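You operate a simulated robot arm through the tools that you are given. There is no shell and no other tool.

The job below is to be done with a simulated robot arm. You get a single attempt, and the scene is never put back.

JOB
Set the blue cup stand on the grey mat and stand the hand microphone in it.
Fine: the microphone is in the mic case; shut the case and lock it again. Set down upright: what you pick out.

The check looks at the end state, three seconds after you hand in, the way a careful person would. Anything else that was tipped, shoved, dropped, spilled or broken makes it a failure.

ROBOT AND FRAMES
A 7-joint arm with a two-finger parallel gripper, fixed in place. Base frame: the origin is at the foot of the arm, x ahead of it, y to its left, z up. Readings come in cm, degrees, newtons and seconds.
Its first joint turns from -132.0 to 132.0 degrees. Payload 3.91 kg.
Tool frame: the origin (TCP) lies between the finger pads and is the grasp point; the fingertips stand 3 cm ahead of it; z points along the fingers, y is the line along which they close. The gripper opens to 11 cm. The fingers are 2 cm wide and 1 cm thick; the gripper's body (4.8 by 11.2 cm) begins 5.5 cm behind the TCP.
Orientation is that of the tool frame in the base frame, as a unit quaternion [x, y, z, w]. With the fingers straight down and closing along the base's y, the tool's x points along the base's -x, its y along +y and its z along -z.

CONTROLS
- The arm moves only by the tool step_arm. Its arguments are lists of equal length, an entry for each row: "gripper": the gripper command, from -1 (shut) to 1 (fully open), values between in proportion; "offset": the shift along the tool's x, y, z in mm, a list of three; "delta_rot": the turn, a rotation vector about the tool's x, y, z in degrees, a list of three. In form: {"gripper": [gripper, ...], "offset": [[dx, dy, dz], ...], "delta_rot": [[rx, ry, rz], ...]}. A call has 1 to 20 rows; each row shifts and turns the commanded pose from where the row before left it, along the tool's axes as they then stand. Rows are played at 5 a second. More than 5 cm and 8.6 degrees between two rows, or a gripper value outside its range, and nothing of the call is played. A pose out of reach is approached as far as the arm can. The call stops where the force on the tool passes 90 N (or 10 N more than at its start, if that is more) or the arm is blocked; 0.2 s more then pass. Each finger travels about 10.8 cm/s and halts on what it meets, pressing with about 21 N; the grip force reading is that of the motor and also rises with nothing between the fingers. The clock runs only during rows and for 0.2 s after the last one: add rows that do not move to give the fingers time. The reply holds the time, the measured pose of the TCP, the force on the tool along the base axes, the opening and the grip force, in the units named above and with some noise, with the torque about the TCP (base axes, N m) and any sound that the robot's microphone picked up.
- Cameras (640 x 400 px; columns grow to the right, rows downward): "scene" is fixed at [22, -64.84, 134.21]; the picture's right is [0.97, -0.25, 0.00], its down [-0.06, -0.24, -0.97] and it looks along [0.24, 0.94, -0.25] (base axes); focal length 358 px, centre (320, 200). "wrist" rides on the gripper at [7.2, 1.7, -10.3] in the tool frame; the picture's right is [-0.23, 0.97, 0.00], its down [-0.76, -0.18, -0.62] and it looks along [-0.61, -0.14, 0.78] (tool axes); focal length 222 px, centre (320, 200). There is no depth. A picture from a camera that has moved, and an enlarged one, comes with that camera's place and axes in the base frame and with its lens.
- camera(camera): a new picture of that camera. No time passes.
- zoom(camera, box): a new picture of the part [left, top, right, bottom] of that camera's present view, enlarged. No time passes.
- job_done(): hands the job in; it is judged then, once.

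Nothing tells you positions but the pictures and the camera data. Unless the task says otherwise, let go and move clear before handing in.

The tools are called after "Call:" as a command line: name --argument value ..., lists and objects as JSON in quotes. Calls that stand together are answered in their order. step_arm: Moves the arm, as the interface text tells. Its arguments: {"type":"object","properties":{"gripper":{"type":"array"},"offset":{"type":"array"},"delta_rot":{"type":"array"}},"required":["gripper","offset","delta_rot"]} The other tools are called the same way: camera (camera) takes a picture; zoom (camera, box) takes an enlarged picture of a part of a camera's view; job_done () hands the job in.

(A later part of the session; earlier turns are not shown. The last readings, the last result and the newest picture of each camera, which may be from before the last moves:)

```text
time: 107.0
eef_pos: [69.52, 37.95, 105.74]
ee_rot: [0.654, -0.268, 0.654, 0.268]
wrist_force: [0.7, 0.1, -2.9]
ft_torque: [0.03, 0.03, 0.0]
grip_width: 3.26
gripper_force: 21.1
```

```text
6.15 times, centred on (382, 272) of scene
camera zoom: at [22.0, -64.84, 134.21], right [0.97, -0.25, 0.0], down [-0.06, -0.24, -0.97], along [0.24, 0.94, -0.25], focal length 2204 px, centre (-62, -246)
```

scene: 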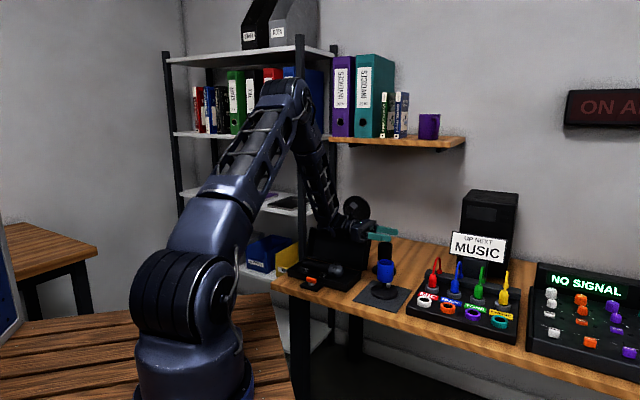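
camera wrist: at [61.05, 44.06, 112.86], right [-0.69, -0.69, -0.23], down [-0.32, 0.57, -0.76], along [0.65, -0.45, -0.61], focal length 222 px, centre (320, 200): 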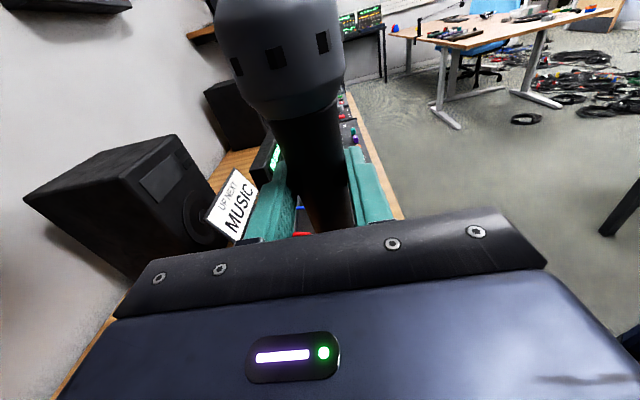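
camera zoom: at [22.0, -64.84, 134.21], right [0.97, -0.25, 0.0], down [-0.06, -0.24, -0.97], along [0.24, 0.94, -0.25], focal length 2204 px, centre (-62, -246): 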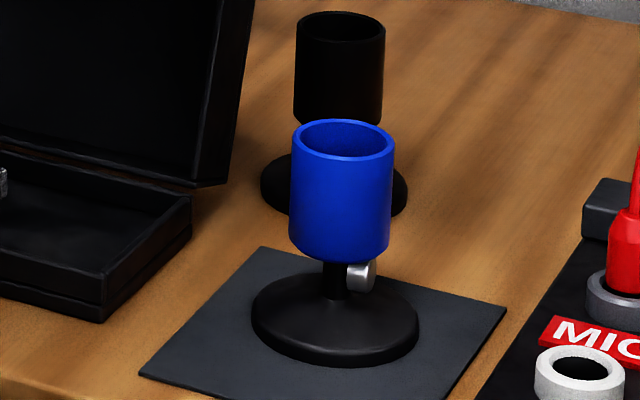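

Mic and cup line up to within about 1 mm in this view, with nearly 9 mm of clearance all round. I'll lower until the tail is just above the rim, then check again.

Call:
step_arm --gripper '[-1, -1, -1, -1, -1, -1, -1, -1, -1, -1, -1, -1, -1, -1]' --offset '[[-4, 0, 0], [-8, 0, 0], [-11, 0, 0], [-11, 0, 0], [-11, 0, 0], [-11, 0, 0], [-11, 0, 0], [-11, 0, 0], [-11, 0, 0], [-11, 0, 0], [-11, 0, 0], [-6, 0, 0], [-3, 0, 0], [0, 0, 0]]' --delta_rot '[[0, 0, 0], [0, 0, 0], [0, 0, 0], [0, 0, 0], [0, 0, 0], [0, 0, 0], [0, 0, 0], [0, 0, 0], [0, 0, 0], [0, 0, 0], [0, 0, 0], [0, 0, 0], [0, 0, 0], [0, 0, 0]]'

Call:
zoom --camera "scene" --box '[340, 200, 420, 290]'

Call:
zoom --camera "scene" --box '[285, 190, 425, 300]'

```text
time: 110.0
eef_pos: [69.74, 37.93, 93.54]
ee_rot: [0.654, -0.269, 0.654, 0.269]
wrist_force: [-0.6, 0.6, -2.9]
ft_torque: [0.03, 0.05, 0.0]
grip_width: 3.26
gripper_force: 21.0
```

```text
4.44 times, centred on (380, 245) of scene
camera zoom: at [22.0, -64.84, 134.21], right [0.97, -0.25, 0.0], down [-0.06, -0.24, -0.97], along [0.24, 0.94, -0.25], focal length 1592 px, centre (53, 0)
```

zoom: 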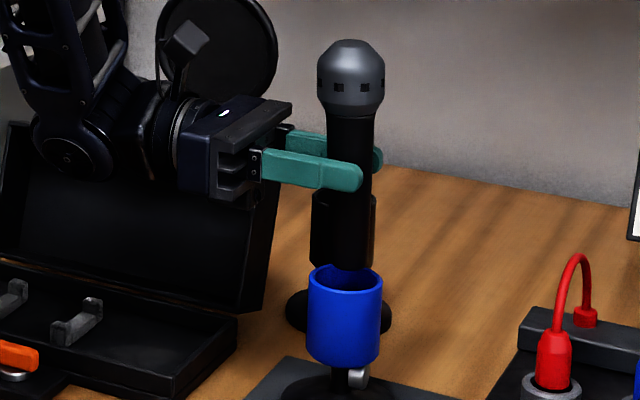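

```text
3.64 times, centred on (355, 245) of scene
camera zoom: at [22.0, -64.84, 134.21], right [0.97, -0.25, 0.0], down [-0.06, -0.24, -0.97], along [0.24, 0.94, -0.25], focal length 1302 px, centre (193, 36)
```

zoom: 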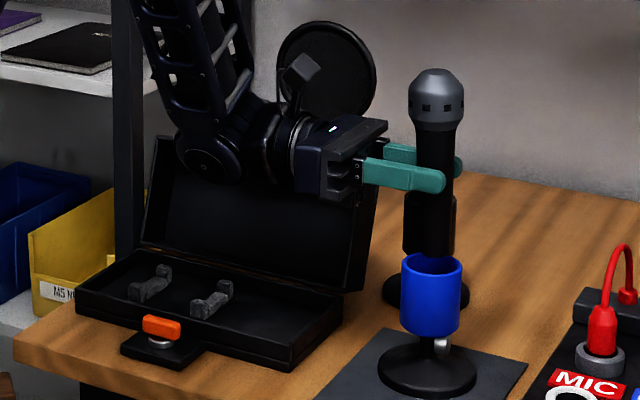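

Call:
zoom --camera "scene" --box '[365, 235, 405, 275]'

```text
10.00 times, centred on (385, 255) of scene
camera zoom: at [22.0, -64.84, 134.21], right [0.97, -0.25, 0.0], down [-0.06, -0.24, -0.97], along [0.24, 0.94, -0.25], focal length 3581 px, centre (-330, -350)
```

zoom: 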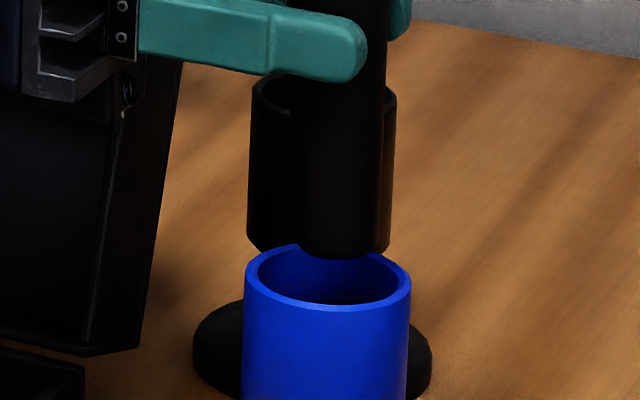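

The mic sits about 4 mm too far right of the cup's centre. I'll correct by shifting a few millimetres left and slightly nearer, then look again.

Call:
step_arm --gripper '[-1, -1, -1, -1]' --offset '[[0, 1.2, -1.5], [0, 1.3, -1.5], [0, 0, 0], [0, 0, 0]]' --delta_rot '[[0, 0, 0], [0, 0, 0], [0, 0, 0], [0, 0, 0]]'

Call:
zoom --camera "scene" --box '[365, 235, 405, 275]'

Call:
camera --camera "wrist"

```text
time: 111.0
eef_pos: [69.18, 37.96, 93.47]
ee_rot: [0.653, -0.271, 0.653, 0.271]
wrist_force: [1.4, 0.1, -2.9]
ft_torque: [0.01, 0.06, 0.01]
grip_width: 3.25
gripper_force: 21.5
```

```text
10.00 times, centred on (385, 255) of scene
camera zoom: at [22.0, -64.84, 134.21], right [0.97, -0.25, 0.0], down [-0.06, -0.24, -0.97], along [0.24, 0.94, -0.25], focal length 3581 px, centre (-330, -350)
```

zoom: 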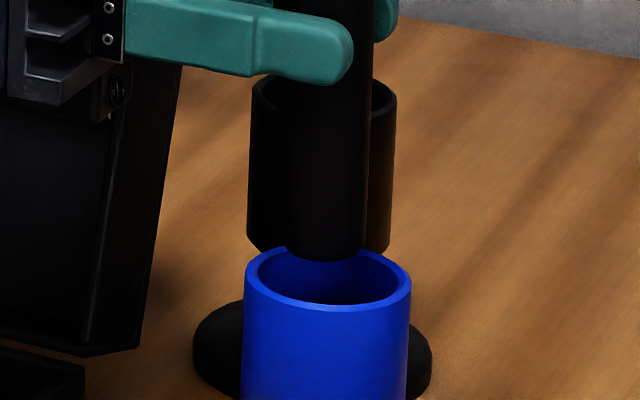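

```text
taken
camera wrist: at [60.78, 43.99, 100.74], right [-0.69, -0.69, -0.23], down [-0.32, 0.57, -0.76], along [0.65, -0.45, -0.61], focal length 222 px, centre (320, 200)
```

wrist: 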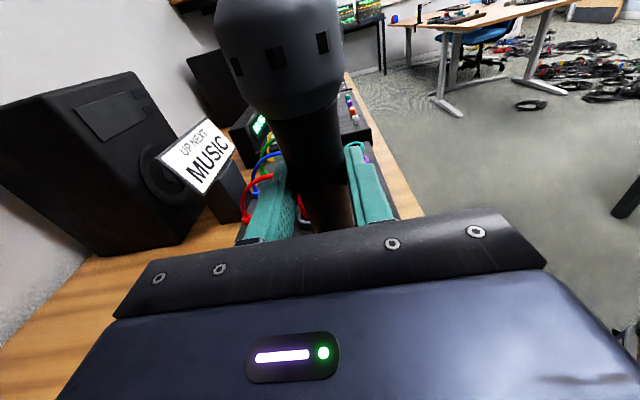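

Now the mic is laterally centred on the cup. I'll lower it in slowly, watching forces.

Call:
step_arm --gripper '[-1, -1, -1, -1, -1, -1, -1, -1, -1]' --offset '[[-2, 0, 0], [-3, 0, 0], [-4, 0, 0], [-4, 0, 0], [-4, 0, 0], [-4, 0, 0], [-3, 0, 0], [-1, 0, 0], [0, 0, 0]]' --delta_rot '[[0, 0, 0], [0, 0, 0], [0, 0, 0], [0, 0, 0], [0, 0, 0], [0, 0, 0], [0, 0, 0], [0, 0, 0], [0, 0, 0]]'

Call:
zoom --camera "scene" --box '[355, 220, 415, 290]'

```text
time: 113.0
eef_pos: [69.29, 38.08, 90.92]
ee_rot: [0.654, -0.27, 0.654, 0.27]
wrist_force: [0.3, -0.4, -3.4]
ft_torque: [0.01, 0.04, -0.01]
grip_width: 3.28
gripper_force: 20.7
```

```text
5.71 times, centred on (385, 255) of scene
camera zoom: at [22.0, -64.84, 134.21], right [0.97, -0.25, 0.0], down [-0.06, -0.24, -0.97], along [0.24, 0.94, -0.25], focal length 2046 px, centre (-51, -114)
```

zoom: 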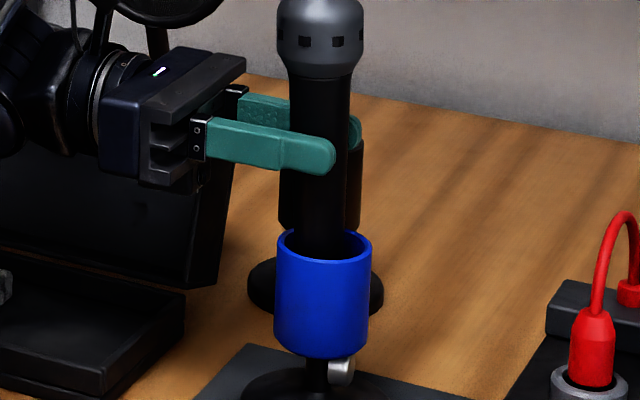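

The tail is inside the cup without touching. Continuing down.

Call:
step_arm --gripper '[-1, -1, -1, -1, -1, -1, -1, -1, -1]' --offset '[[-2, 0, 0], [-4, 0, 0], [-5, 0, 0], [-5, 0, 0], [-5, 0, 0], [-5, 0, 0], [-3, 0, 0], [-1, 0, 0], [0, 0, 0]]' --delta_rot '[[0, 0, 0], [0, 0, 0], [0, 0, 0], [0, 0, 0], [0, 0, 0], [0, 0, 0], [0, 0, 0], [0, 0, 0], [0, 0, 0]]'

Call:
zoom --camera "scene" --box '[335, 210, 425, 300]'

```text
time: 115.0
eef_pos: [69.16, 37.94, 88.03]
ee_rot: [0.654, -0.269, 0.654, 0.269]
wrist_force: [1.4, 0.7, -2.6]
ft_torque: [0.03, -0.06, 0.01]
grip_width: 3.29
gripper_force: 21.1
```

```text
4.44 times, centred on (380, 255) of scene
camera zoom: at [22.0, -64.84, 134.21], right [0.97, -0.25, 0.0], down [-0.06, -0.24, -0.97], along [0.24, 0.94, -0.25], focal length 1592 px, centre (53, -44)
```

zoom: 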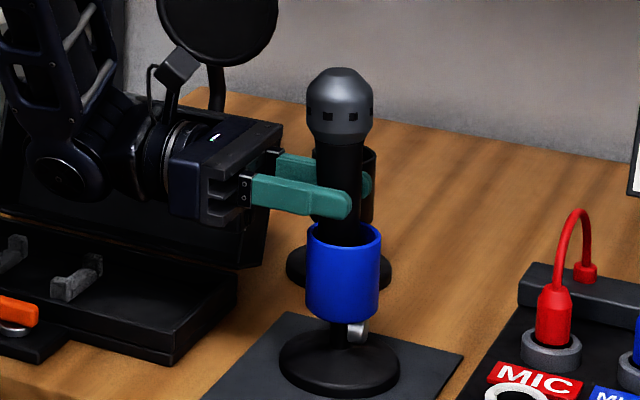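

About 2 cm more to go. I'll lower in small steps until the tail touches the cup's floor.

Call:
step_arm --gripper '[-1, -1, -1, -1, -1, -1]' --offset '[[-2, 0, 0], [-2, 0, 0], [-2, 0, 0], [-2, 0, 0], [-2, 0, 0], [0, 0, 0]]' --delta_rot '[[0, 0, 0], [0, 0, 0], [0, 0, 0], [0, 0, 0], [0, 0, 0], [0, 0, 0]]'

Call:
step_arm --gripper '[-1, -1, -1, -1]' --offset '[[-1.5, 0, 0], [-1.5, 0, 0], [-1, 0, 0], [0, 0, 0]]' --delta_rot '[[0, 0, 0], [0, 0, 0], [0, 0, 0], [0, 0, 0]]'

Call:
zoom --camera "scene" --box '[355, 220, 415, 300]'

```text
time: 116.4
eef_pos: [69.26, 37.93, 87.07]
ee_rot: [0.654, -0.27, 0.654, 0.269]
wrist_force: [1.4, 0.7, -2.3]
ft_torque: [0.04, 0.02, 0.02]
grip_width: 3.28
gripper_force: 21.0
```

```text
time: 117.4
eef_pos: [69.32, 38.07, 86.57]
ee_rot: [0.654, -0.269, 0.654, 0.269]
wrist_force: [2.5, 1.0, -2.3]
ft_torque: [0.04, -0.01, 0.01]
grip_width: 3.24
gripper_force: 20.7
```

```text
5.00 times, centred on (385, 260) of scene
camera zoom: at [22.0, -64.84, 134.21], right [0.97, -0.25, 0.0], down [-0.06, -0.24, -0.97], along [0.24, 0.94, -0.25], focal length 1790 px, centre (-5, -100)
```

zoom: 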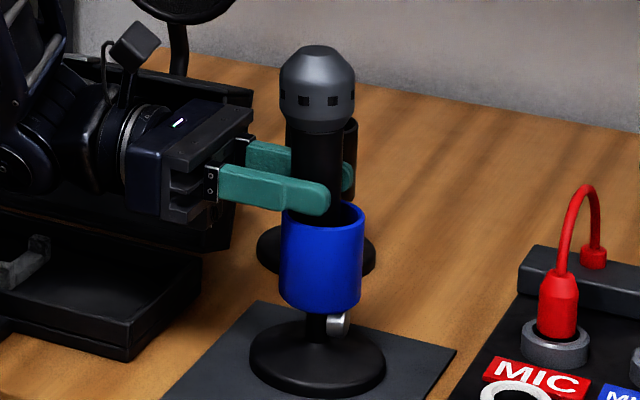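

Call:
step_arm --gripper '[-1, -1, -1, -1]' --offset '[[-1.5, 0, 0], [-1.5, 0, 0], [0, 0, 0], [0, 0, 0]]' --delta_rot '[[0, 0, 0], [0, 0, 0], [0, 0, 0], [0, 0, 0]]'

Call:
step_arm --gripper '[-1, -1, -1, -1]' --offset '[[-1.5, 0, 0], [-1.5, 0, 0], [0, 0, 0], [0, 0, 0]]' --delta_rot '[[0, 0, 0], [0, 0, 0], [0, 0, 0], [0, 0, 0]]'

Call:
zoom --camera "scene" --box '[365, 230, 405, 280]'

```text
time: 118.4
eef_pos: [69.34, 38.03, 86.31]
ee_rot: [0.653, -0.27, 0.654, 0.27]
wrist_force: [5.7, 3.7, 14.0]
ft_torque: [-0.1, -0.04, 0.04]
grip_width: 3.27
gripper_force: 21.0
```

```text
time: 119.4
eef_pos: [69.2, 38.09, 86.14]
ee_rot: [0.654, -0.269, 0.654, 0.269]
wrist_force: [5.8, 1.9, 12.5]
ft_torque: [-0.1, -0.09, 0.04]
grip_width: 3.24
gripper_force: 21.1
```

```text
8.00 times, centred on (385, 255) of scene
camera zoom: at [22.0, -64.84, 134.21], right [0.97, -0.25, 0.0], down [-0.06, -0.24, -0.97], along [0.24, 0.94, -0.25], focal length 2865 px, centre (-200, -240)
```

zoom: 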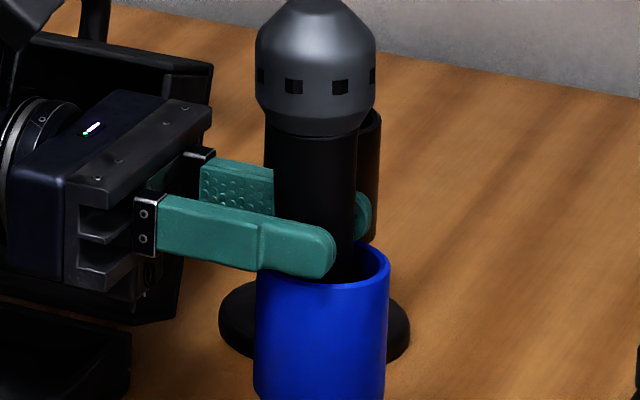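

The tail is seated on the cup's floor. I'll ease the pressure, then open the fingers gradually and see how the mic settles.

Call:
step_arm --gripper '[-1, -1, -1, -0.38, -0.34, -0.3, -0.25, -0.2, -0.1, 0.0, 0.1, 0.25, 0.4, 0.4, 0.4]' --offset '[[1, -0.5, 0], [0.8, -0.5, 0], [0, 0, 0], [0, 0, 0], [0, 0, 0], [0, 0, 0], [0, 0, 0], [0, 0, 0], [0, 0, 0], [0, 0, 0], [0, 0, 0], [0, 0, 0], [0, 0, 0], [0, 0, 0], [0, 0, 0]]' --delta_rot '[[0, 0, 0], [0, 0, 0], [0, 0, 0], [0, 0, 0], [0, 0, 0], [0, 0, 0], [0, 0, 0], [0, 0, 0], [0, 0, 0], [0, 0, 0], [0, 0, 0], [0, 0, 0], [0, 0, 0], [0, 0, 0], [0, 0, 0]]'

Call:
zoom --camera "scene" --box '[345, 215, 425, 305]'

Call:
camera --camera "wrist"

```text
time: 122.6
eef_pos: [69.31, 38.19, 86.35]
ee_rot: [0.653, -0.27, 0.654, 0.27]
wrist_force: [-0.6, -0.6, 0.5]
ft_torque: [0.0, 0.04, 0.0]
grip_width: 7.69
gripper_force: 0.0
```

```text
4.44 times, centred on (385, 260) of scene
camera zoom: at [22.0, -64.84, 134.21], right [0.97, -0.25, 0.0], down [-0.06, -0.24, -0.97], along [0.24, 0.94, -0.25], focal length 1592 px, centre (31, -67)
```

zoom: 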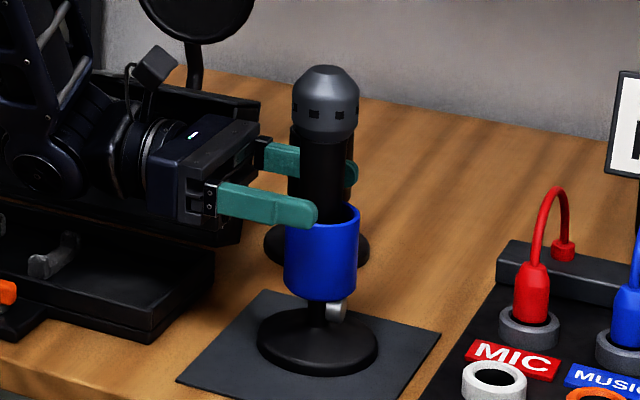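

```text
taken
camera wrist: at [60.77, 44.19, 93.48], right [-0.69, -0.69, -0.23], down [-0.32, 0.57, -0.76], along [0.65, -0.45, -0.61], focal length 222 px, centre (320, 200)
```

wrist: 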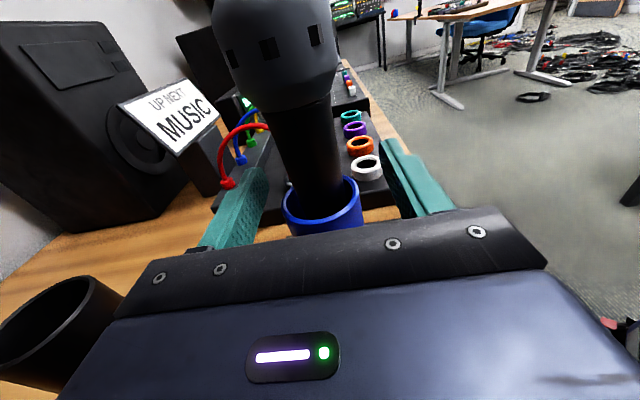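

The mic stands upright in the cup and the fingers are clear of it. I'll back straight out to the left before rising.

Call:
step_arm --gripper '[0.4, 0.4, 0.4, 0.4, 0.4, 0.4, 0.4]' --offset '[[0, 0, -5], [0, 0, -10], [0, 0, -15], [0, 0, -20], [0, 0, -20], [0, 0, -10], [0, 0, 0]]' --delta_rot '[[0, 0, 0], [0, 0, 0], [0, 0, 0], [0, 0, 0], [0, 0, 0], [0, 0, 0], [0, 0, 0]]'

Call:
zoom --camera "scene" --box '[275, 170, 435, 305]'

```text
time: 124.2
eef_pos: [63.53, 43.8, 86.38]
ee_rot: [0.654, -0.269, 0.654, 0.27]
wrist_force: [0.1, -0.7, -0.1]
ft_torque: [0.0, 0.02, -0.03]
grip_width: 7.67
gripper_force: 0.2
```

```text
2.96 times, centred on (355, 238) of scene
camera zoom: at [22.0, -64.84, 134.21], right [0.97, -0.25, 0.0], down [-0.06, -0.24, -0.97], along [0.24, 0.94, -0.25], focal length 1061 px, centre (216, 89)
```

zoom: 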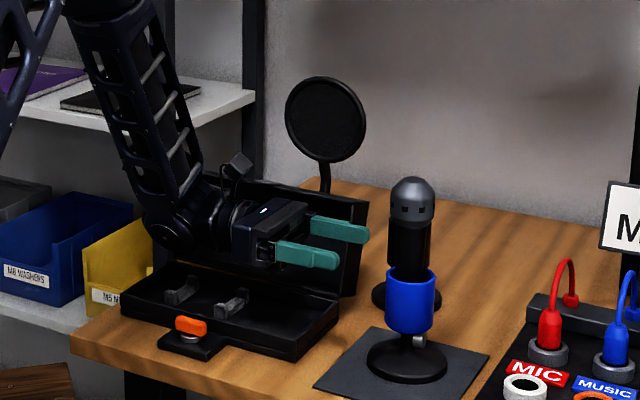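

The hand is clear of the mic, which stands upright in the blue cup. I'll rise and bring the tool back to vertical, ready to shut the lid.

Call:
step_arm --gripper '[0.4, 0.4, 0.4, 0.4, 0.4, 0.4, 0.4, 0.4, 0.4, 0.4, 0.4, 0.4, 0.4, 0.4, 0.4, 0.4, 0.4, 0.4]' --offset '[[20, 0, 0], [35, 0, 0], [45, 0, 0], [45, 0, 0], [45, 0, 0], [0, 0, 0], [0, 0, 0], [0, 0, 0], [0, 0, 0], [0, 0, 0], [0, 0, 0], [0, 0, 0], [0, 0, 0], [0, 0, 0], [0, 0, 0], [0, 0, 0], [0, 0, 0], [0, 0, 0]]' --delta_rot '[[0, 0, 0], [0, 0, 0], [0, 0, 0], [0, 0, 0], [0, 0, 0], [0, -7.5, 0], [0, -7.5, 0], [0, -7.5, 0], [0, -7.5, 0], [0, -7.5, 0], [0, -7.5, 0], [0, -7.5, 0], [0, -7.5, 0], [0, -7.5, 0], [0, -7.5, 0], [0, -7.5, 0], [0, -7.5, 0], [0, 0, 0]]'

Call:
camera --camera "wrist"

Call:
camera --camera "scene"

```text
time: 128.0
eef_pos: [63.54, 43.87, 105.28]
ee_rot: [0.924, -0.382, -0.001, -0.001]
wrist_force: [-0.4, -1.0, -0.4]
ft_torque: [0.0, 0.02, -0.01]
grip_width: 7.73
gripper_force: 0.0
```

```text
taken
camera wrist: at [67.57, 37.49, 115.53], right [-0.85, -0.53, 0.0], down [-0.41, 0.66, 0.62], along [-0.33, 0.53, -0.78], focal length 222 px, centre (320, 200)
```

wrist: 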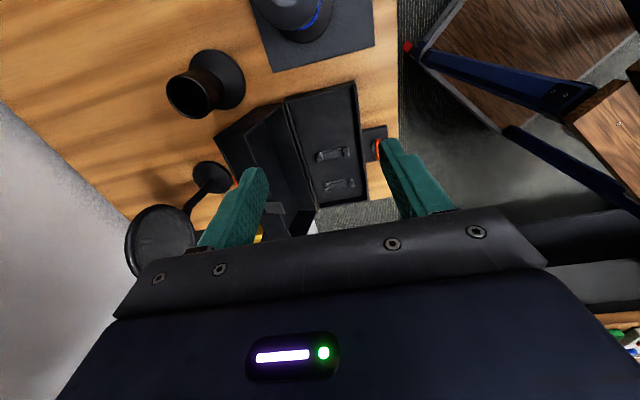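

```text
taken
```

scene: 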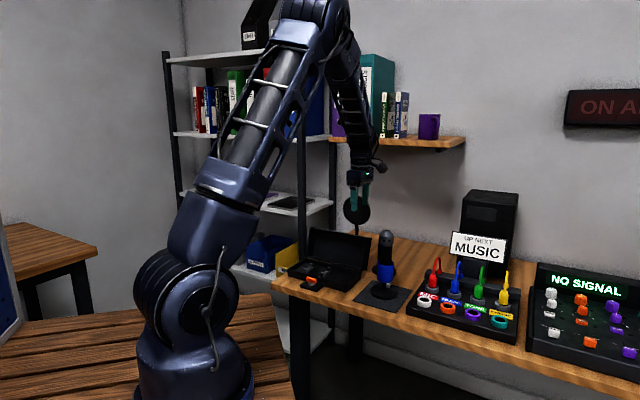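

Next I'll position over the lid's handle bar with the fingers nearly closed, mirroring where I let go of it earlier.

Call:
step_arm --gripper '[-0.6, -0.6, -0.6, -0.6, -0.6, -0.6, -0.6, -0.6, -0.6]' --offset '[[-28.3, -35.7, 0], [-28.3, -35.7, 0], [-28.3, -35.7, 0], [-28.3, -35.7, 0], [-28.1, -35.9, 0], [0, 0, 40], [0, 0, 40], [0, 0, 20], [0, 0, 0]]' --delta_rot '[[0, 0, 0], [0, 0, 0], [0, 0, 0], [0, 0, 0], [0, 0, 0], [0, 0, 0], [0, 0, 0], [0, 0, 0], [0, 0, 0]]'

Call:
camera --camera "wrist"

Call:
zoom --camera "wrist" --box '[240, 60, 400, 220]'

Call:
zoom --camera "scene" --box '[285, 180, 413, 290]'

```text
time: 130.0
eef_pos: [66.15, 66.51, 94.95]
ee_rot: [0.924, -0.382, 0.0, 0.0]
wrist_force: [-0.2, -0.3, -0.9]
ft_torque: [-0.02, -0.01, 0.01]
grip_width: 2.22
gripper_force: 0.0
```

```text
taken
camera wrist: at [70.22, 60.14, 105.23], right [-0.85, -0.53, 0.0], down [-0.41, 0.66, 0.62], along [-0.33, 0.53, -0.78], focal length 222 px, centre (320, 200)
```

wrist: 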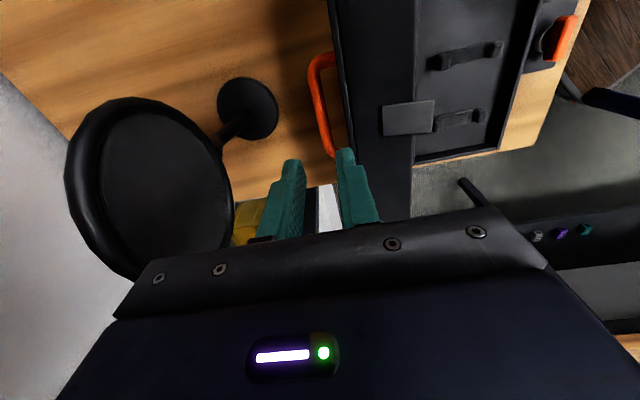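

```text
2.50 times, centred on (320, 140) of wrist
camera zoom: at [70.22, 60.14, 105.23], right [-0.85, -0.53, 0.0], down [-0.41, 0.66, 0.62], along [-0.33, 0.53, -0.78], focal length 555 px, centre (320, 350)
```

zoom: 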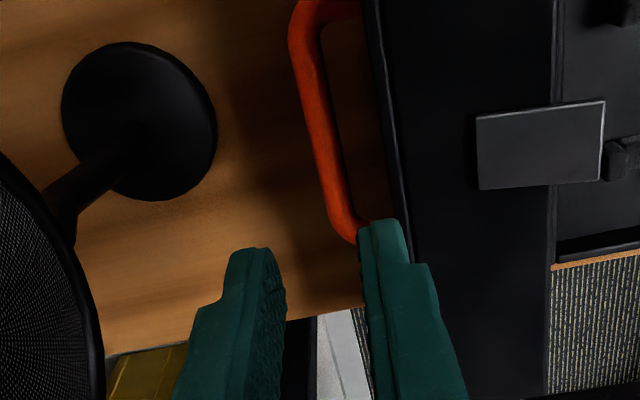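

```text
3.64 times, centred on (349, 235) of scene
camera zoom: at [22.0, -64.84, 134.21], right [0.97, -0.25, 0.0], down [-0.06, -0.24, -0.97], along [0.24, 0.94, -0.25], focal length 1302 px, centre (214, 73)
```

zoom: 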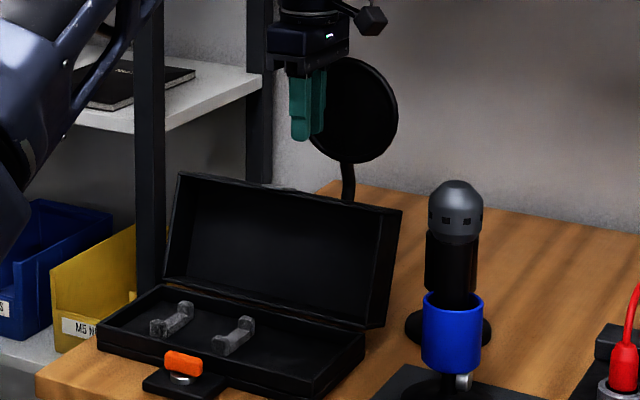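

The bar lies right between the fingers, at about 93.7 cm deep, and there's room for the front finger between lid and bar. I'll lower over it.

Call:
step_arm --gripper '[-0.6, -0.6, -0.6, -0.6, -0.6, -0.6, -0.6, -0.6, -0.6]' --offset '[[0, 0, 20], [0, 0, 20], [0, 0, 20], [0, 0, 15], [0, 0, 15], [0, 0, 10], [0, 0, 10], [0, 0, 9], [0, 0, 0]]' --delta_rot '[[0, 0, 0], [0, 0, 0], [0, 0, 0], [0, 0, 0], [0, 0, 0], [0, 0, 0], [0, 0, 0], [0, 0, 0], [0, 0, 0]]'

Call:
zoom --camera "wrist" --box '[240, 60, 400, 220]'

Call:
zoom --camera "scene" --box '[285, 180, 413, 290]'

```text
time: 131.5
eef_pos: [66.45, 66.6, 86.31]
ee_rot: [0.924, -0.383, 0.001, -0.007]
wrist_force: [-0.3, -0.4, 0.9]
ft_torque: [-0.02, 0.01, -0.01]
grip_width: 2.17
gripper_force: 0.0
stopped in row 7: the force on the tool passed its limit at 103 N (the readings are from after the stop); the commanded pose is now the measured one
```

```text
2.50 times, centred on (320, 140) of wrist
camera zoom: at [70.38, 60.15, 96.58], right [-0.85, -0.53, -0.01], down [-0.42, 0.66, 0.63], along [-0.32, 0.54, -0.78], focal length 555 px, centre (320, 350)
```

zoom: 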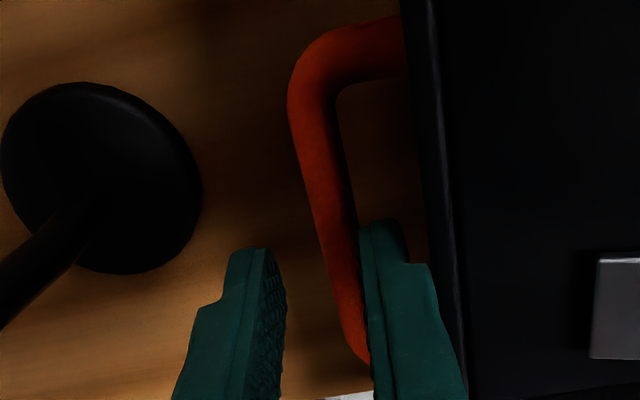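

```text
3.64 times, centred on (349, 235) of scene
camera zoom: at [22.0, -64.84, 134.21], right [0.97, -0.25, 0.0], down [-0.06, -0.24, -0.97], along [0.24, 0.94, -0.25], focal length 1302 px, centre (214, 73)
```

zoom: 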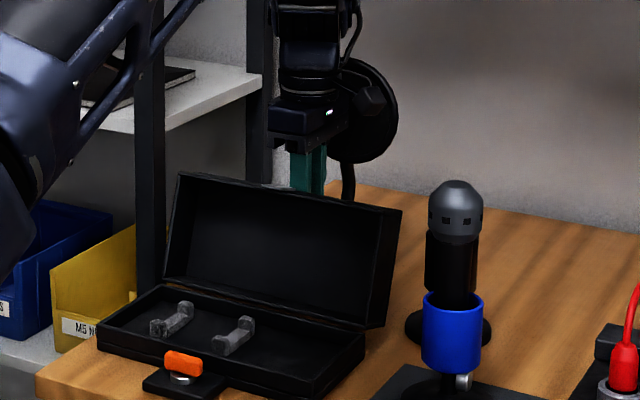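

The front finger came down on the bar itself, so the bar is a few millimetres nearer than I judged. I'll rise, shift 5 mm toward me, narrow the gap and check that nothing moved.

Call:
step_arm --gripper '[-0.6, -0.65, -0.69, -0.69]' --offset '[[0, 0, -15], [0, 0, -15], [0, 5.5, 0], [0, 0, 0]]' --delta_rot '[[0, 0, 0], [0, 0, 0], [0, 0, 0], [0, 0, 0]]'

Call:
camera --camera "wrist"

Call:
zoom --camera "wrist" --box '[256, 60, 384, 200]'

Call:
zoom --camera "scene" --box '[275, 190, 403, 290]'

```text
time: 132.5
eef_pos: [66.02, 66.22, 89.32]
ee_rot: [0.924, -0.383, 0.001, -0.007]
wrist_force: [0.8, 0.6, 0.2]
ft_torque: [0.04, 0.0, 0.0]
grip_width: 1.69
gripper_force: 0.0
```

```text
taken
camera wrist: at [69.84, 59.7, 99.56], right [-0.85, -0.53, -0.01], down [-0.42, 0.66, 0.63], along [-0.32, 0.54, -0.78], focal length 222 px, centre (320, 200)
```

wrist: 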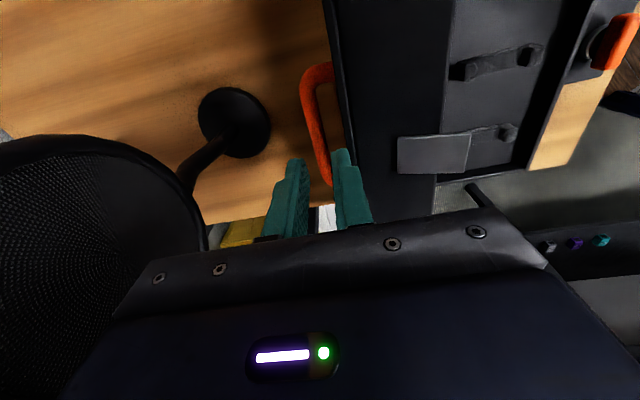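

```text
2.86 times, centred on (320, 130) of wrist
camera zoom: at [69.84, 59.7, 99.56], right [-0.85, -0.53, -0.01], down [-0.42, 0.66, 0.63], along [-0.32, 0.54, -0.78], focal length 635 px, centre (320, 400)
```

zoom: 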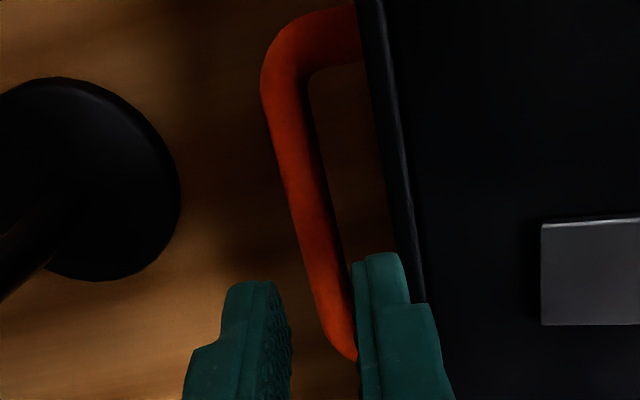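

```text
4.00 times, centred on (339, 240) of scene
camera zoom: at [22.0, -64.84, 134.21], right [0.97, -0.25, 0.0], down [-0.06, -0.24, -0.97], along [0.24, 0.94, -0.25], focal length 1432 px, centre (244, 40)
```

zoom: 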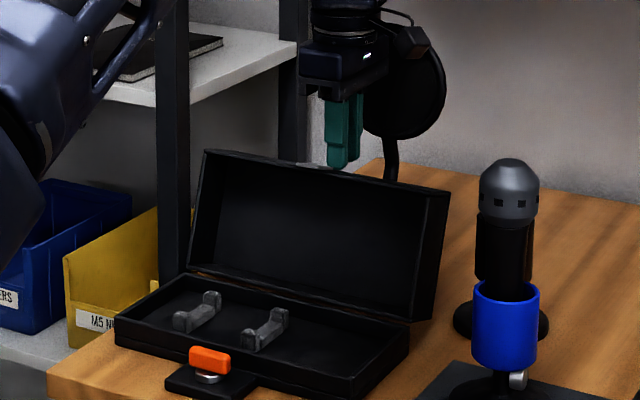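

Nothing moved: lid and case are exactly as before. I'll take out the slight tool tilt the contact left, then re-measure the bar.

Call:
step_arm --gripper '[-0.69, -0.69]' --offset '[[0, 0, 0], [0, 0, 0]]' --delta_rot '[[-0.8, 0.2, 0], [0, 0, 0]]'

Call:
zoom --camera "wrist" --box '[256, 60, 384, 200]'

```text
time: 133.1
eef_pos: [66.02, 66.26, 89.18]
ee_rot: [0.924, -0.383, 0.001, 0.0]
wrist_force: [-0.6, -0.5, 0.2]
ft_torque: [-0.01, 0.03, -0.02]
grip_width: 1.7
gripper_force: 0.0
```

```text
2.86 times, centred on (320, 130) of wrist
camera zoom: at [69.95, 59.9, 99.64], right [-0.85, -0.53, 0.0], down [-0.41, 0.66, 0.62], along [-0.33, 0.53, -0.78], focal length 635 px, centre (320, 400)
```

zoom: 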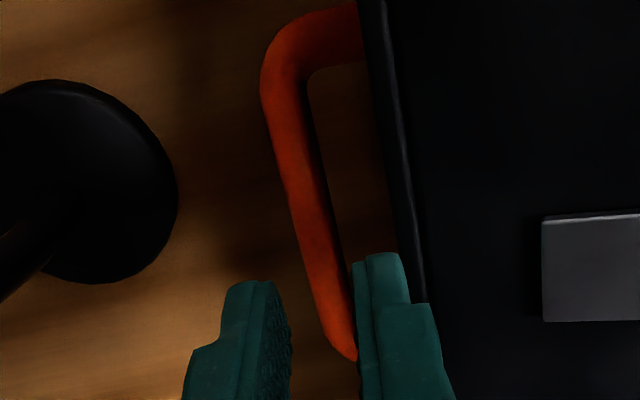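

The first contact was most likely the thicker upper part of the front finger meeting the lid's edge. I'll tilt the tool 5° so the fingers run parallel to the leaning lid, re-centre, and lower in cautious steps.

Call:
step_arm --gripper '[-0.673, -0.673, -0.673, -0.673]' --offset '[[0, 0, 0], [0, 0, 0], [0, -6.5, -0.6], [0, 0, 0]]' --delta_rot '[[-2.5, 0, 0], [-2.5, 0, 0], [0, 0, 0], [0, 0, 0]]'

Call:
camera --camera "wrist"

Call:
zoom --camera "wrist" --box '[256, 60, 384, 200]'

```text
time: 134.1
eef_pos: [66.48, 66.68, 89.25]
ee_rot: [0.923, -0.382, -0.015, 0.04]
wrist_force: [1.1, 0.3, 0.3]
ft_torque: [0.02, 0.0, 0.0]
grip_width: 1.8
gripper_force: 0.0
```

```text
taken
camera wrist: at [71.18, 60.91, 99.7], right [-0.85, -0.53, 0.09], down [-0.38, 0.7, 0.6], along [-0.38, 0.48, -0.79], focal length 222 px, centre (320, 200)
```

wrist: 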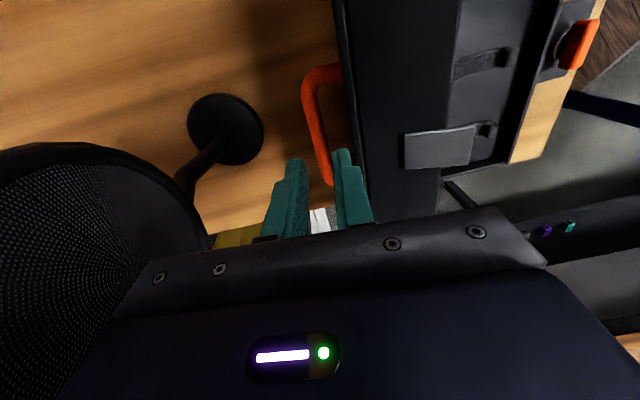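

```text
2.86 times, centred on (320, 130) of wrist
camera zoom: at [71.18, 60.91, 99.7], right [-0.85, -0.53, 0.09], down [-0.38, 0.7, 0.6], along [-0.38, 0.48, -0.79], focal length 635 px, centre (320, 400)
```

zoom: 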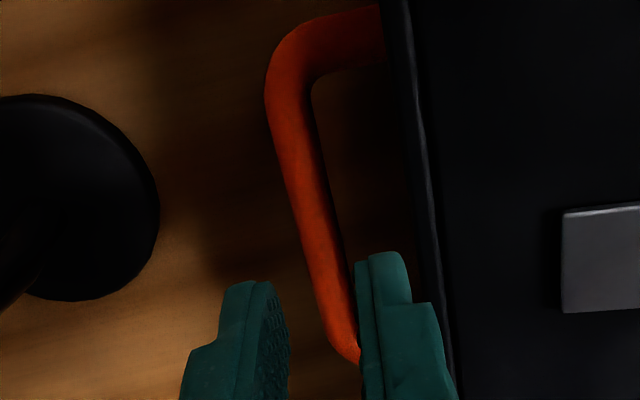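

The alignment looks right, with the bar centred between the fingers and clearance to the lid edge. I'll lower along the fingers in small steps.

Call:
step_arm --gripper '[-0.673, -0.673, -0.673, -0.673, -0.673]' --offset '[[0, 0, 6], [0, 0, 6], [0, 0, 6], [0, 0, 6], [0, 0, 0]]' --delta_rot '[[0, 0, 0], [0, 0, 0], [0, 0, 0], [0, 0, 0], [0, 0, 0]]'

Call:
step_arm --gripper '[-0.673, -0.673, -0.673, -0.673]' --offset '[[0, 0, 4], [0, 0, 4], [0, 0, 2], [0, 0, 0]]' --delta_rot '[[0, 0, 0], [0, 0, 0], [0, 0, 0], [0, 0, 0]]'

Call:
zoom --camera "wrist" --box '[240, 60, 400, 220]'

```text
time: 135.3
eef_pos: [66.42, 66.47, 86.78]
ee_rot: [0.923, -0.383, -0.015, 0.04]
wrist_force: [-0.5, 0.5, -0.1]
ft_torque: [0.03, 0.05, -0.01]
grip_width: 1.79
gripper_force: 0.0
```

```text
time: 136.3
eef_pos: [66.28, 66.52, 85.94]
ee_rot: [0.923, -0.383, -0.016, 0.04]
wrist_force: [1.9, 1.8, 2.0]
ft_torque: [-0.04, 0.05, 0.04]
grip_width: 1.71
gripper_force: 0.1
```

```text
2.50 times, centred on (320, 140) of wrist
camera zoom: at [70.87, 60.8, 96.27], right [-0.85, -0.53, 0.08], down [-0.38, 0.7, 0.6], along [-0.38, 0.48, -0.79], focal length 555 px, centre (320, 350)
```

zoom: 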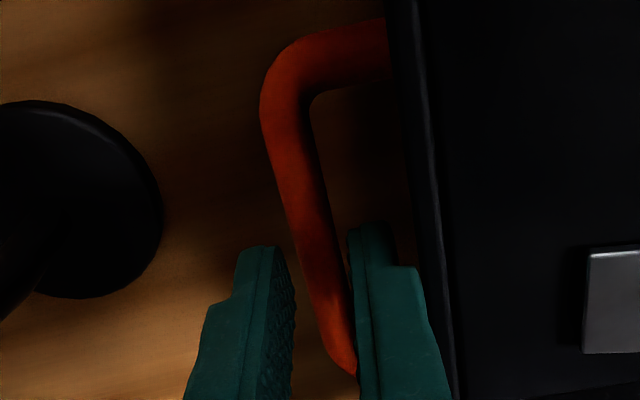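

There's light contact, about 3 N: the lid's edge is brushing the front finger's outer side. I'll back up 1 cm, lean 2° more, shift about 4 mm away from the lid, and try again gently.

Call:
step_arm --gripper '[-0.673, -0.673, -0.673, -0.673, -0.673]' --offset '[[0, 0, -5], [0, 0, -5], [0, -2, 0], [0, -1.9, 0], [0, 0, 0]]' --delta_rot '[[0, 0, 0], [0, 0, 0], [-1, 0, 0], [-1, 0, 0], [0, 0, 0]]'

Call:
step_arm --gripper '[-0.673, -0.673, -0.673, -0.673]' --offset '[[0, 0, 4], [0, 0, 4], [0, 0, 4], [0, 0, 0]]' --delta_rot '[[0, 0, 0], [0, 0, 0], [0, 0, 0], [0, 0, 0]]'

Call:
zoom --camera "wrist" --box '[240, 60, 400, 220]'

Call:
camera --camera "wrist"

```text
time: 137.5
eef_pos: [66.67, 66.88, 86.79]
ee_rot: [0.922, -0.382, -0.022, 0.057]
wrist_force: [0.4, 0.0, -0.3]
ft_torque: [0.0, 0.0, -0.01]
grip_width: 1.8
gripper_force: 0.1
```

```text
time: 138.5
eef_pos: [66.66, 66.6, 85.71]
ee_rot: [0.922, -0.382, -0.022, 0.057]
wrist_force: [0.3, 0.7, -0.8]
ft_torque: [-0.01, -0.01, 0.0]
grip_width: 1.8
gripper_force: 0.1
```

```text
2.50 times, centred on (320, 140) of wrist
camera zoom: at [71.46, 61.18, 96.16], right [-0.84, -0.52, 0.12], down [-0.36, 0.72, 0.6], along [-0.4, 0.46, -0.79], focal length 555 px, centre (320, 350)
```

zoom: 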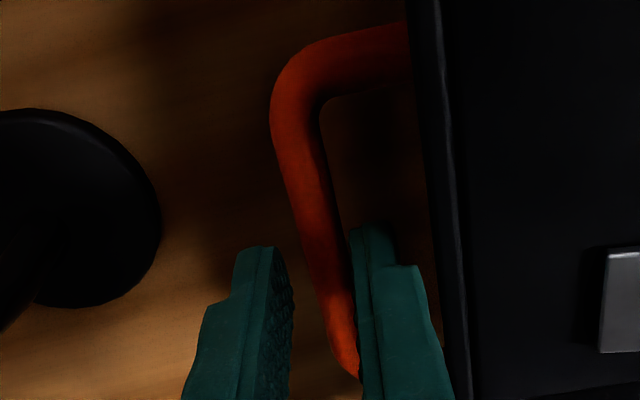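

```text
taken
camera wrist: at [71.46, 61.18, 96.16], right [-0.84, -0.52, 0.12], down [-0.36, 0.72, 0.6], along [-0.4, 0.46, -0.79], focal length 222 px, centre (320, 200)
```

wrist: 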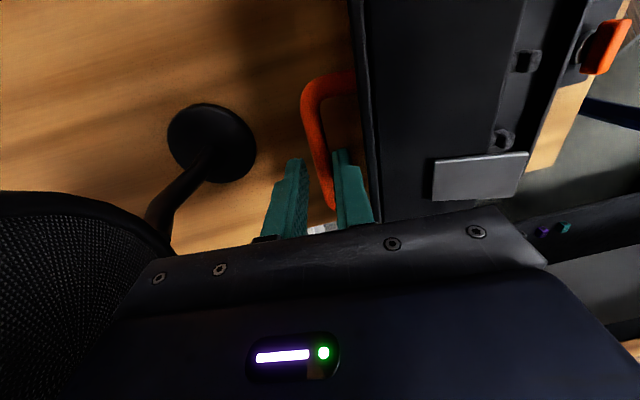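

Clear of the lid edge now, with no contact force. I'll continue down gently beside the bar.

Call:
step_arm --gripper '[-0.673, -0.673, -0.673, -0.673]' --offset '[[0, 0, 2], [0, 0, 2], [0, 0, 2], [0, 0, 0]]' --delta_rot '[[0, 0, 0], [0, 0, 0], [0, 0, 0], [0, 0, 0]]'

Call:
step_arm --gripper '[-0.673, -0.673, -0.673, -0.673]' --offset '[[0, 0, 2], [0, 0, 2], [0, 0, 2], [0, 0, 0]]' --delta_rot '[[0, 0, 0], [0, 0, 0], [0, 0, 0], [0, 0, 0]]'

Call:
zoom --camera "wrist" --box '[240, 60, 400, 220]'

```text
time: 139.5
eef_pos: [66.47, 66.63, 84.97]
ee_rot: [0.922, -0.382, -0.022, 0.057]
wrist_force: [0.0, 0.4, -0.2]
ft_torque: [0.0, 0.02, -0.02]
grip_width: 1.79
gripper_force: 0.1
```

```text
time: 140.5
eef_pos: [66.44, 66.54, 84.38]
ee_rot: [0.922, -0.382, -0.022, 0.056]
wrist_force: [-0.4, -0.3, 0.7]
ft_torque: [0.03, 0.01, -0.01]
grip_width: 1.79
gripper_force: 0.1
```

```text
2.50 times, centred on (320, 140) of wrist
camera zoom: at [71.33, 61.13, 94.91], right [-0.84, -0.52, 0.12], down [-0.36, 0.72, 0.6], along [-0.4, 0.46, -0.79], focal length 555 px, centre (320, 350)
```

zoom: 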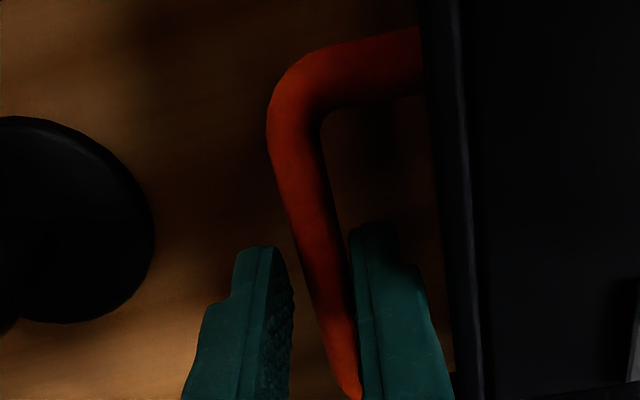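

No contact, and the bar is between the fingers. A little deeper, then I'll close on it.

Call:
step_arm --gripper '[-0.673, -0.673, -0.673, -0.673]' --offset '[[0, 0, 2.5], [0, 0, 2.5], [0, 0, 2], [0, 0, 0]]' --delta_rot '[[0, 0, 0], [0, 0, 0], [0, 0, 0], [0, 0, 0]]'

Call:
step_arm --gripper '[-0.75, -0.8, -1, -1, -1]' --offset '[[0, 1, 0], [0, 0.5, 0], [0, 0, 0], [0, 0, 0], [0, 0, 0]]' --delta_rot '[[0, 0, 0], [0, 0, 0], [0, 0, 0], [0, 0, 0], [0, 0, 0]]'

Call:
zoom --camera "scene" --box '[275, 180, 403, 290]'

```text
time: 141.5
eef_pos: [66.49, 66.51, 83.76]
ee_rot: [0.922, -0.382, -0.022, 0.057]
wrist_force: [-1.4, -1.2, 0.6]
ft_torque: [0.02, 0.03, -0.03]
grip_width: 1.82
gripper_force: 0.6
```

```text
time: 142.7
eef_pos: [66.29, 66.33, 83.85]
ee_rot: [0.922, -0.383, -0.023, 0.057]
wrist_force: [-21.2, -28.8, 0.1]
ft_torque: [-0.6, 0.16, -0.65]
grip_width: 1.15
gripper_force: 44.8
```

```text
3.64 times, centred on (339, 235) of scene
camera zoom: at [22.0, -64.84, 134.21], right [0.97, -0.25, 0.0], down [-0.06, -0.24, -0.97], along [0.24, 0.94, -0.25], focal length 1302 px, centre (251, 73)
```

zoom: 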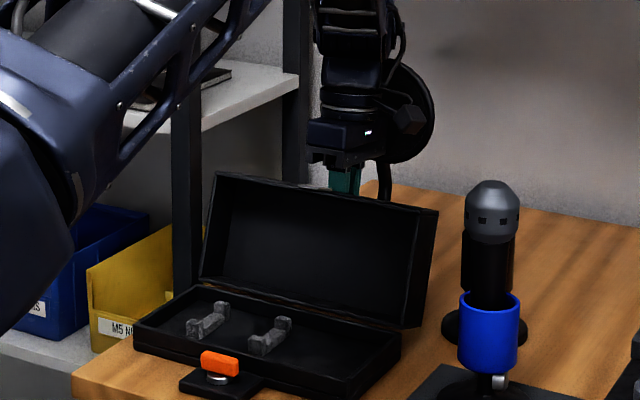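

The bar is gripped. Now I'll bring the lid back up along its arc, easing the tool upright as it goes, first a few degrees to confirm it moves freely.

Call:
step_arm --gripper '[-1, -1, -1, -1]' --offset '[[0, 7.0, -8.5], [0, 7.6, -8.0], [0, 8.1, -7.4], [0, 0, 0]]' --delta_rot '[[1, 0, 0], [1, 0, 0], [1, 0, 0], [0, 0, 0]]'

Call:
zoom --camera "scene" --box '[275, 180, 403, 290]'

```text
time: 143.7
eef_pos: [64.96, 65.09, 86.26]
ee_rot: [0.924, -0.382, -0.013, 0.034]
wrist_force: [-21.5, -9.2, -23.9]
ft_torque: [0.0, 0.35, -0.72]
grip_width: 1.17
gripper_force: 44.8
```

```text
3.64 times, centred on (339, 235) of scene
camera zoom: at [22.0, -64.84, 134.21], right [0.97, -0.25, 0.0], down [-0.06, -0.24, -0.97], along [0.24, 0.94, -0.25], focal length 1302 px, centre (251, 73)
```

zoom: 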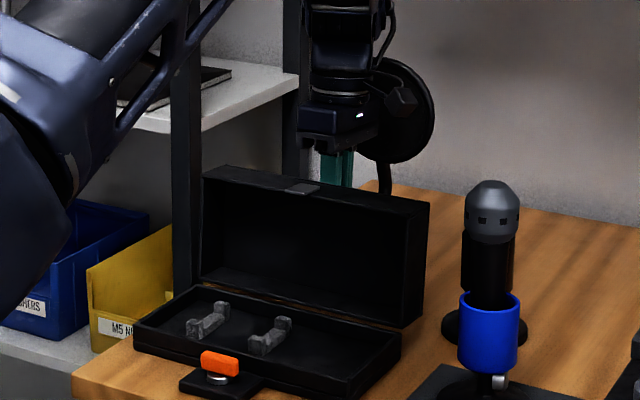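

The lid is moving; the force says I'm slightly outside its arc, by about 2 mm. I'll trim inward and continue.

Call:
step_arm --gripper '[-1, -1, -1]' --offset '[[0, 9.4, -5.9], [0, 9.9, -5.3], [0, 0, 0]]' --delta_rot '[[1, 0, 0], [1, 0, 0], [0, 0, 0]]'

```text
time: 144.5
eef_pos: [63.8, 63.81, 87.74]
ee_rot: [0.924, -0.382, -0.006, 0.015]
wrist_force: [-14.7, 9.2, -8.2]
ft_torque: [0.46, 0.57, -0.71]
grip_width: 1.14
gripper_force: 44.9
```

Call:
step_arm --gripper '[-1, -1, -1, -1, -1, -1, -1]' --offset '[[0, 9.5, -5.1], [0, 9.9, -4.6], [0, 10.1, -4.0], [0, 10.5, -3.2], [0, 10.7, -2.3], [0, 10.9, -1.3], [0, 0, 0]]' --delta_rot '[[1, 0, 0], [1, 0, 0], [0, 0, 0], [0, 0, 0], [0, 0, 0], [0, 0, 0], [0, 0, 0]]'

Call:
zoom --camera "scene" --box '[275, 180, 403, 290]'

```text
time: 146.1
eef_pos: [59.24, 59.2, 89.8]
ee_rot: [0.924, -0.383, 0.001, 0.0]
wrist_force: [14.5, -10.8, 28.9]
ft_torque: [-0.32, -0.29, -0.49]
grip_width: 1.16
gripper_force: 44.9
```

```text
3.64 times, centred on (339, 235) of scene
camera zoom: at [22.0, -64.84, 134.21], right [0.97, -0.25, 0.0], down [-0.06, -0.24, -0.97], along [0.24, 0.94, -0.25], focal length 1302 px, centre (251, 73)
```

zoom: 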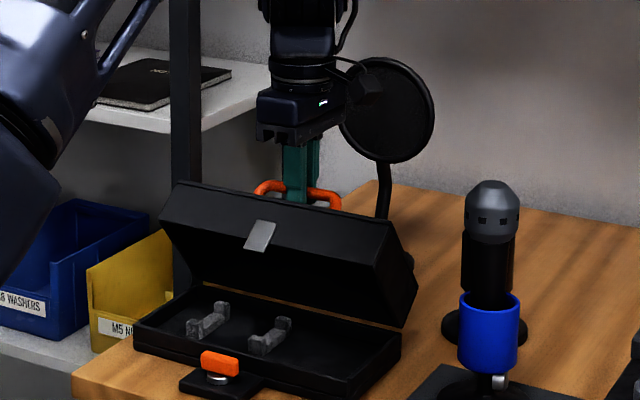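

I'm now about 2.5 mm low and slightly to one side. I'll trim up and across, and carry on over the top of the arc.

Call:
step_arm --gripper '[-1, -1, -1, -1]' --offset '[[1.0, 0, -2.5], [0.5, 10.9, -0.5], [0, 10.9, 0.4], [0, 0, 0]]' --delta_rot '[[0, 0, 0], [0, 0, 0], [0, 0, 0], [0, 0, 0]]'

```text
time: 147.1
eef_pos: [57.81, 57.74, 89.79]
ee_rot: [0.924, -0.383, 0.0, 0.002]
wrist_force: [3.7, -5.1, -12.6]
ft_torque: [0.12, 0.24, -0.48]
grip_width: 1.16
gripper_force: 45.0
```

Call:
step_arm --gripper '[-1, -1, -1, -1]' --offset '[[0.3, 10.8, 1.9], [0.3, 10.7, 2.7], [0, 10.4, 3.2], [0, 0, 0]]' --delta_rot '[[0, 0, 0], [0, 0, 0], [0, 0, 0], [0, 0, 0]]'

Call:
zoom --camera "scene" --box '[275, 180, 403, 290]'

```text
time: 148.1
eef_pos: [55.7, 55.5, 89.28]
ee_rot: [0.924, -0.383, 0.0, 0.001]
wrist_force: [1.2, -2.8, 6.4]
ft_torque: [-0.01, -0.17, -0.37]
grip_width: 1.12
gripper_force: 45.2
```

```text
3.64 times, centred on (339, 235) of scene
camera zoom: at [22.0, -64.84, 134.21], right [0.97, -0.25, 0.0], down [-0.06, -0.24, -0.97], along [0.24, 0.94, -0.25], focal length 1302 px, centre (251, 73)
```

zoom: 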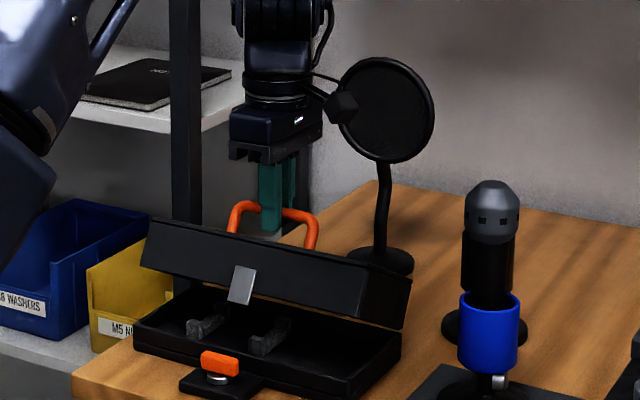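

Forces are small and the lid is about 28° from closed. Continuing down gently.

Call:
step_arm --gripper '[-1, -1, -1, -1, -1]' --offset '[[0.2, 10.2, 3.6], [0.2, 9.8, 4.7], [0, 9.4, 5.6], [0, 0, 0], [0, 0, 0]]' --delta_rot '[[0, 0, 0], [0, 0, 0], [0, 0, 0], [0, 0, 0], [0, 0, 0]]'

Call:
step_arm --gripper '[-1, -1, -1, -1]' --offset '[[0, 8.8, 6.4], [0, 4.2, 3.6], [0, 0, 0], [0, 0, 0]]' --delta_rot '[[0, 0, 0], [0, 0, 0], [0, 0, 0], [0, 0, 0]]'

Call:
zoom --camera "scene" --box '[275, 210, 371, 290]'

```text
time: 149.3
eef_pos: [53.43, 53.38, 87.75]
ee_rot: [0.924, -0.383, 0.001, 0.001]
wrist_force: [-3.3, 28.0, -26.0]
ft_torque: [0.55, 0.26, -0.17]
grip_width: 1.17
gripper_force: 45.1
```

```text
time: 150.3
eef_pos: [52.62, 52.33, 86.96]
ee_rot: [0.924, -0.383, 0.001, 0.001]
wrist_force: [-14.8, 17.9, -0.5]
ft_torque: [0.32, 0.16, -0.05]
grip_width: 1.18
gripper_force: 45.0
```

```text
5.00 times, centred on (323, 250) of scene
camera zoom: at [22.0, -64.84, 134.21], right [0.97, -0.25, 0.0], down [-0.06, -0.24, -0.97], along [0.24, 0.94, -0.25], focal length 1790 px, centre (305, -50)
```

zoom: 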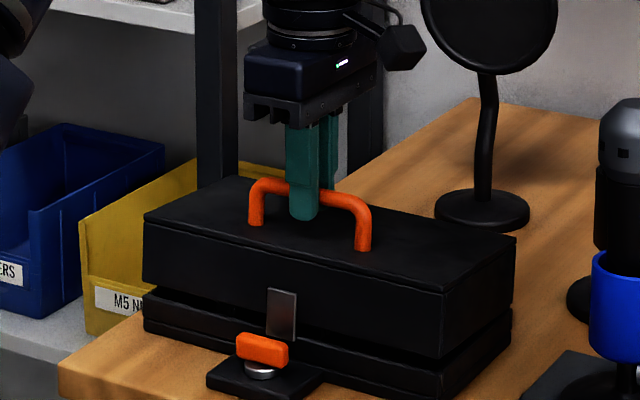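

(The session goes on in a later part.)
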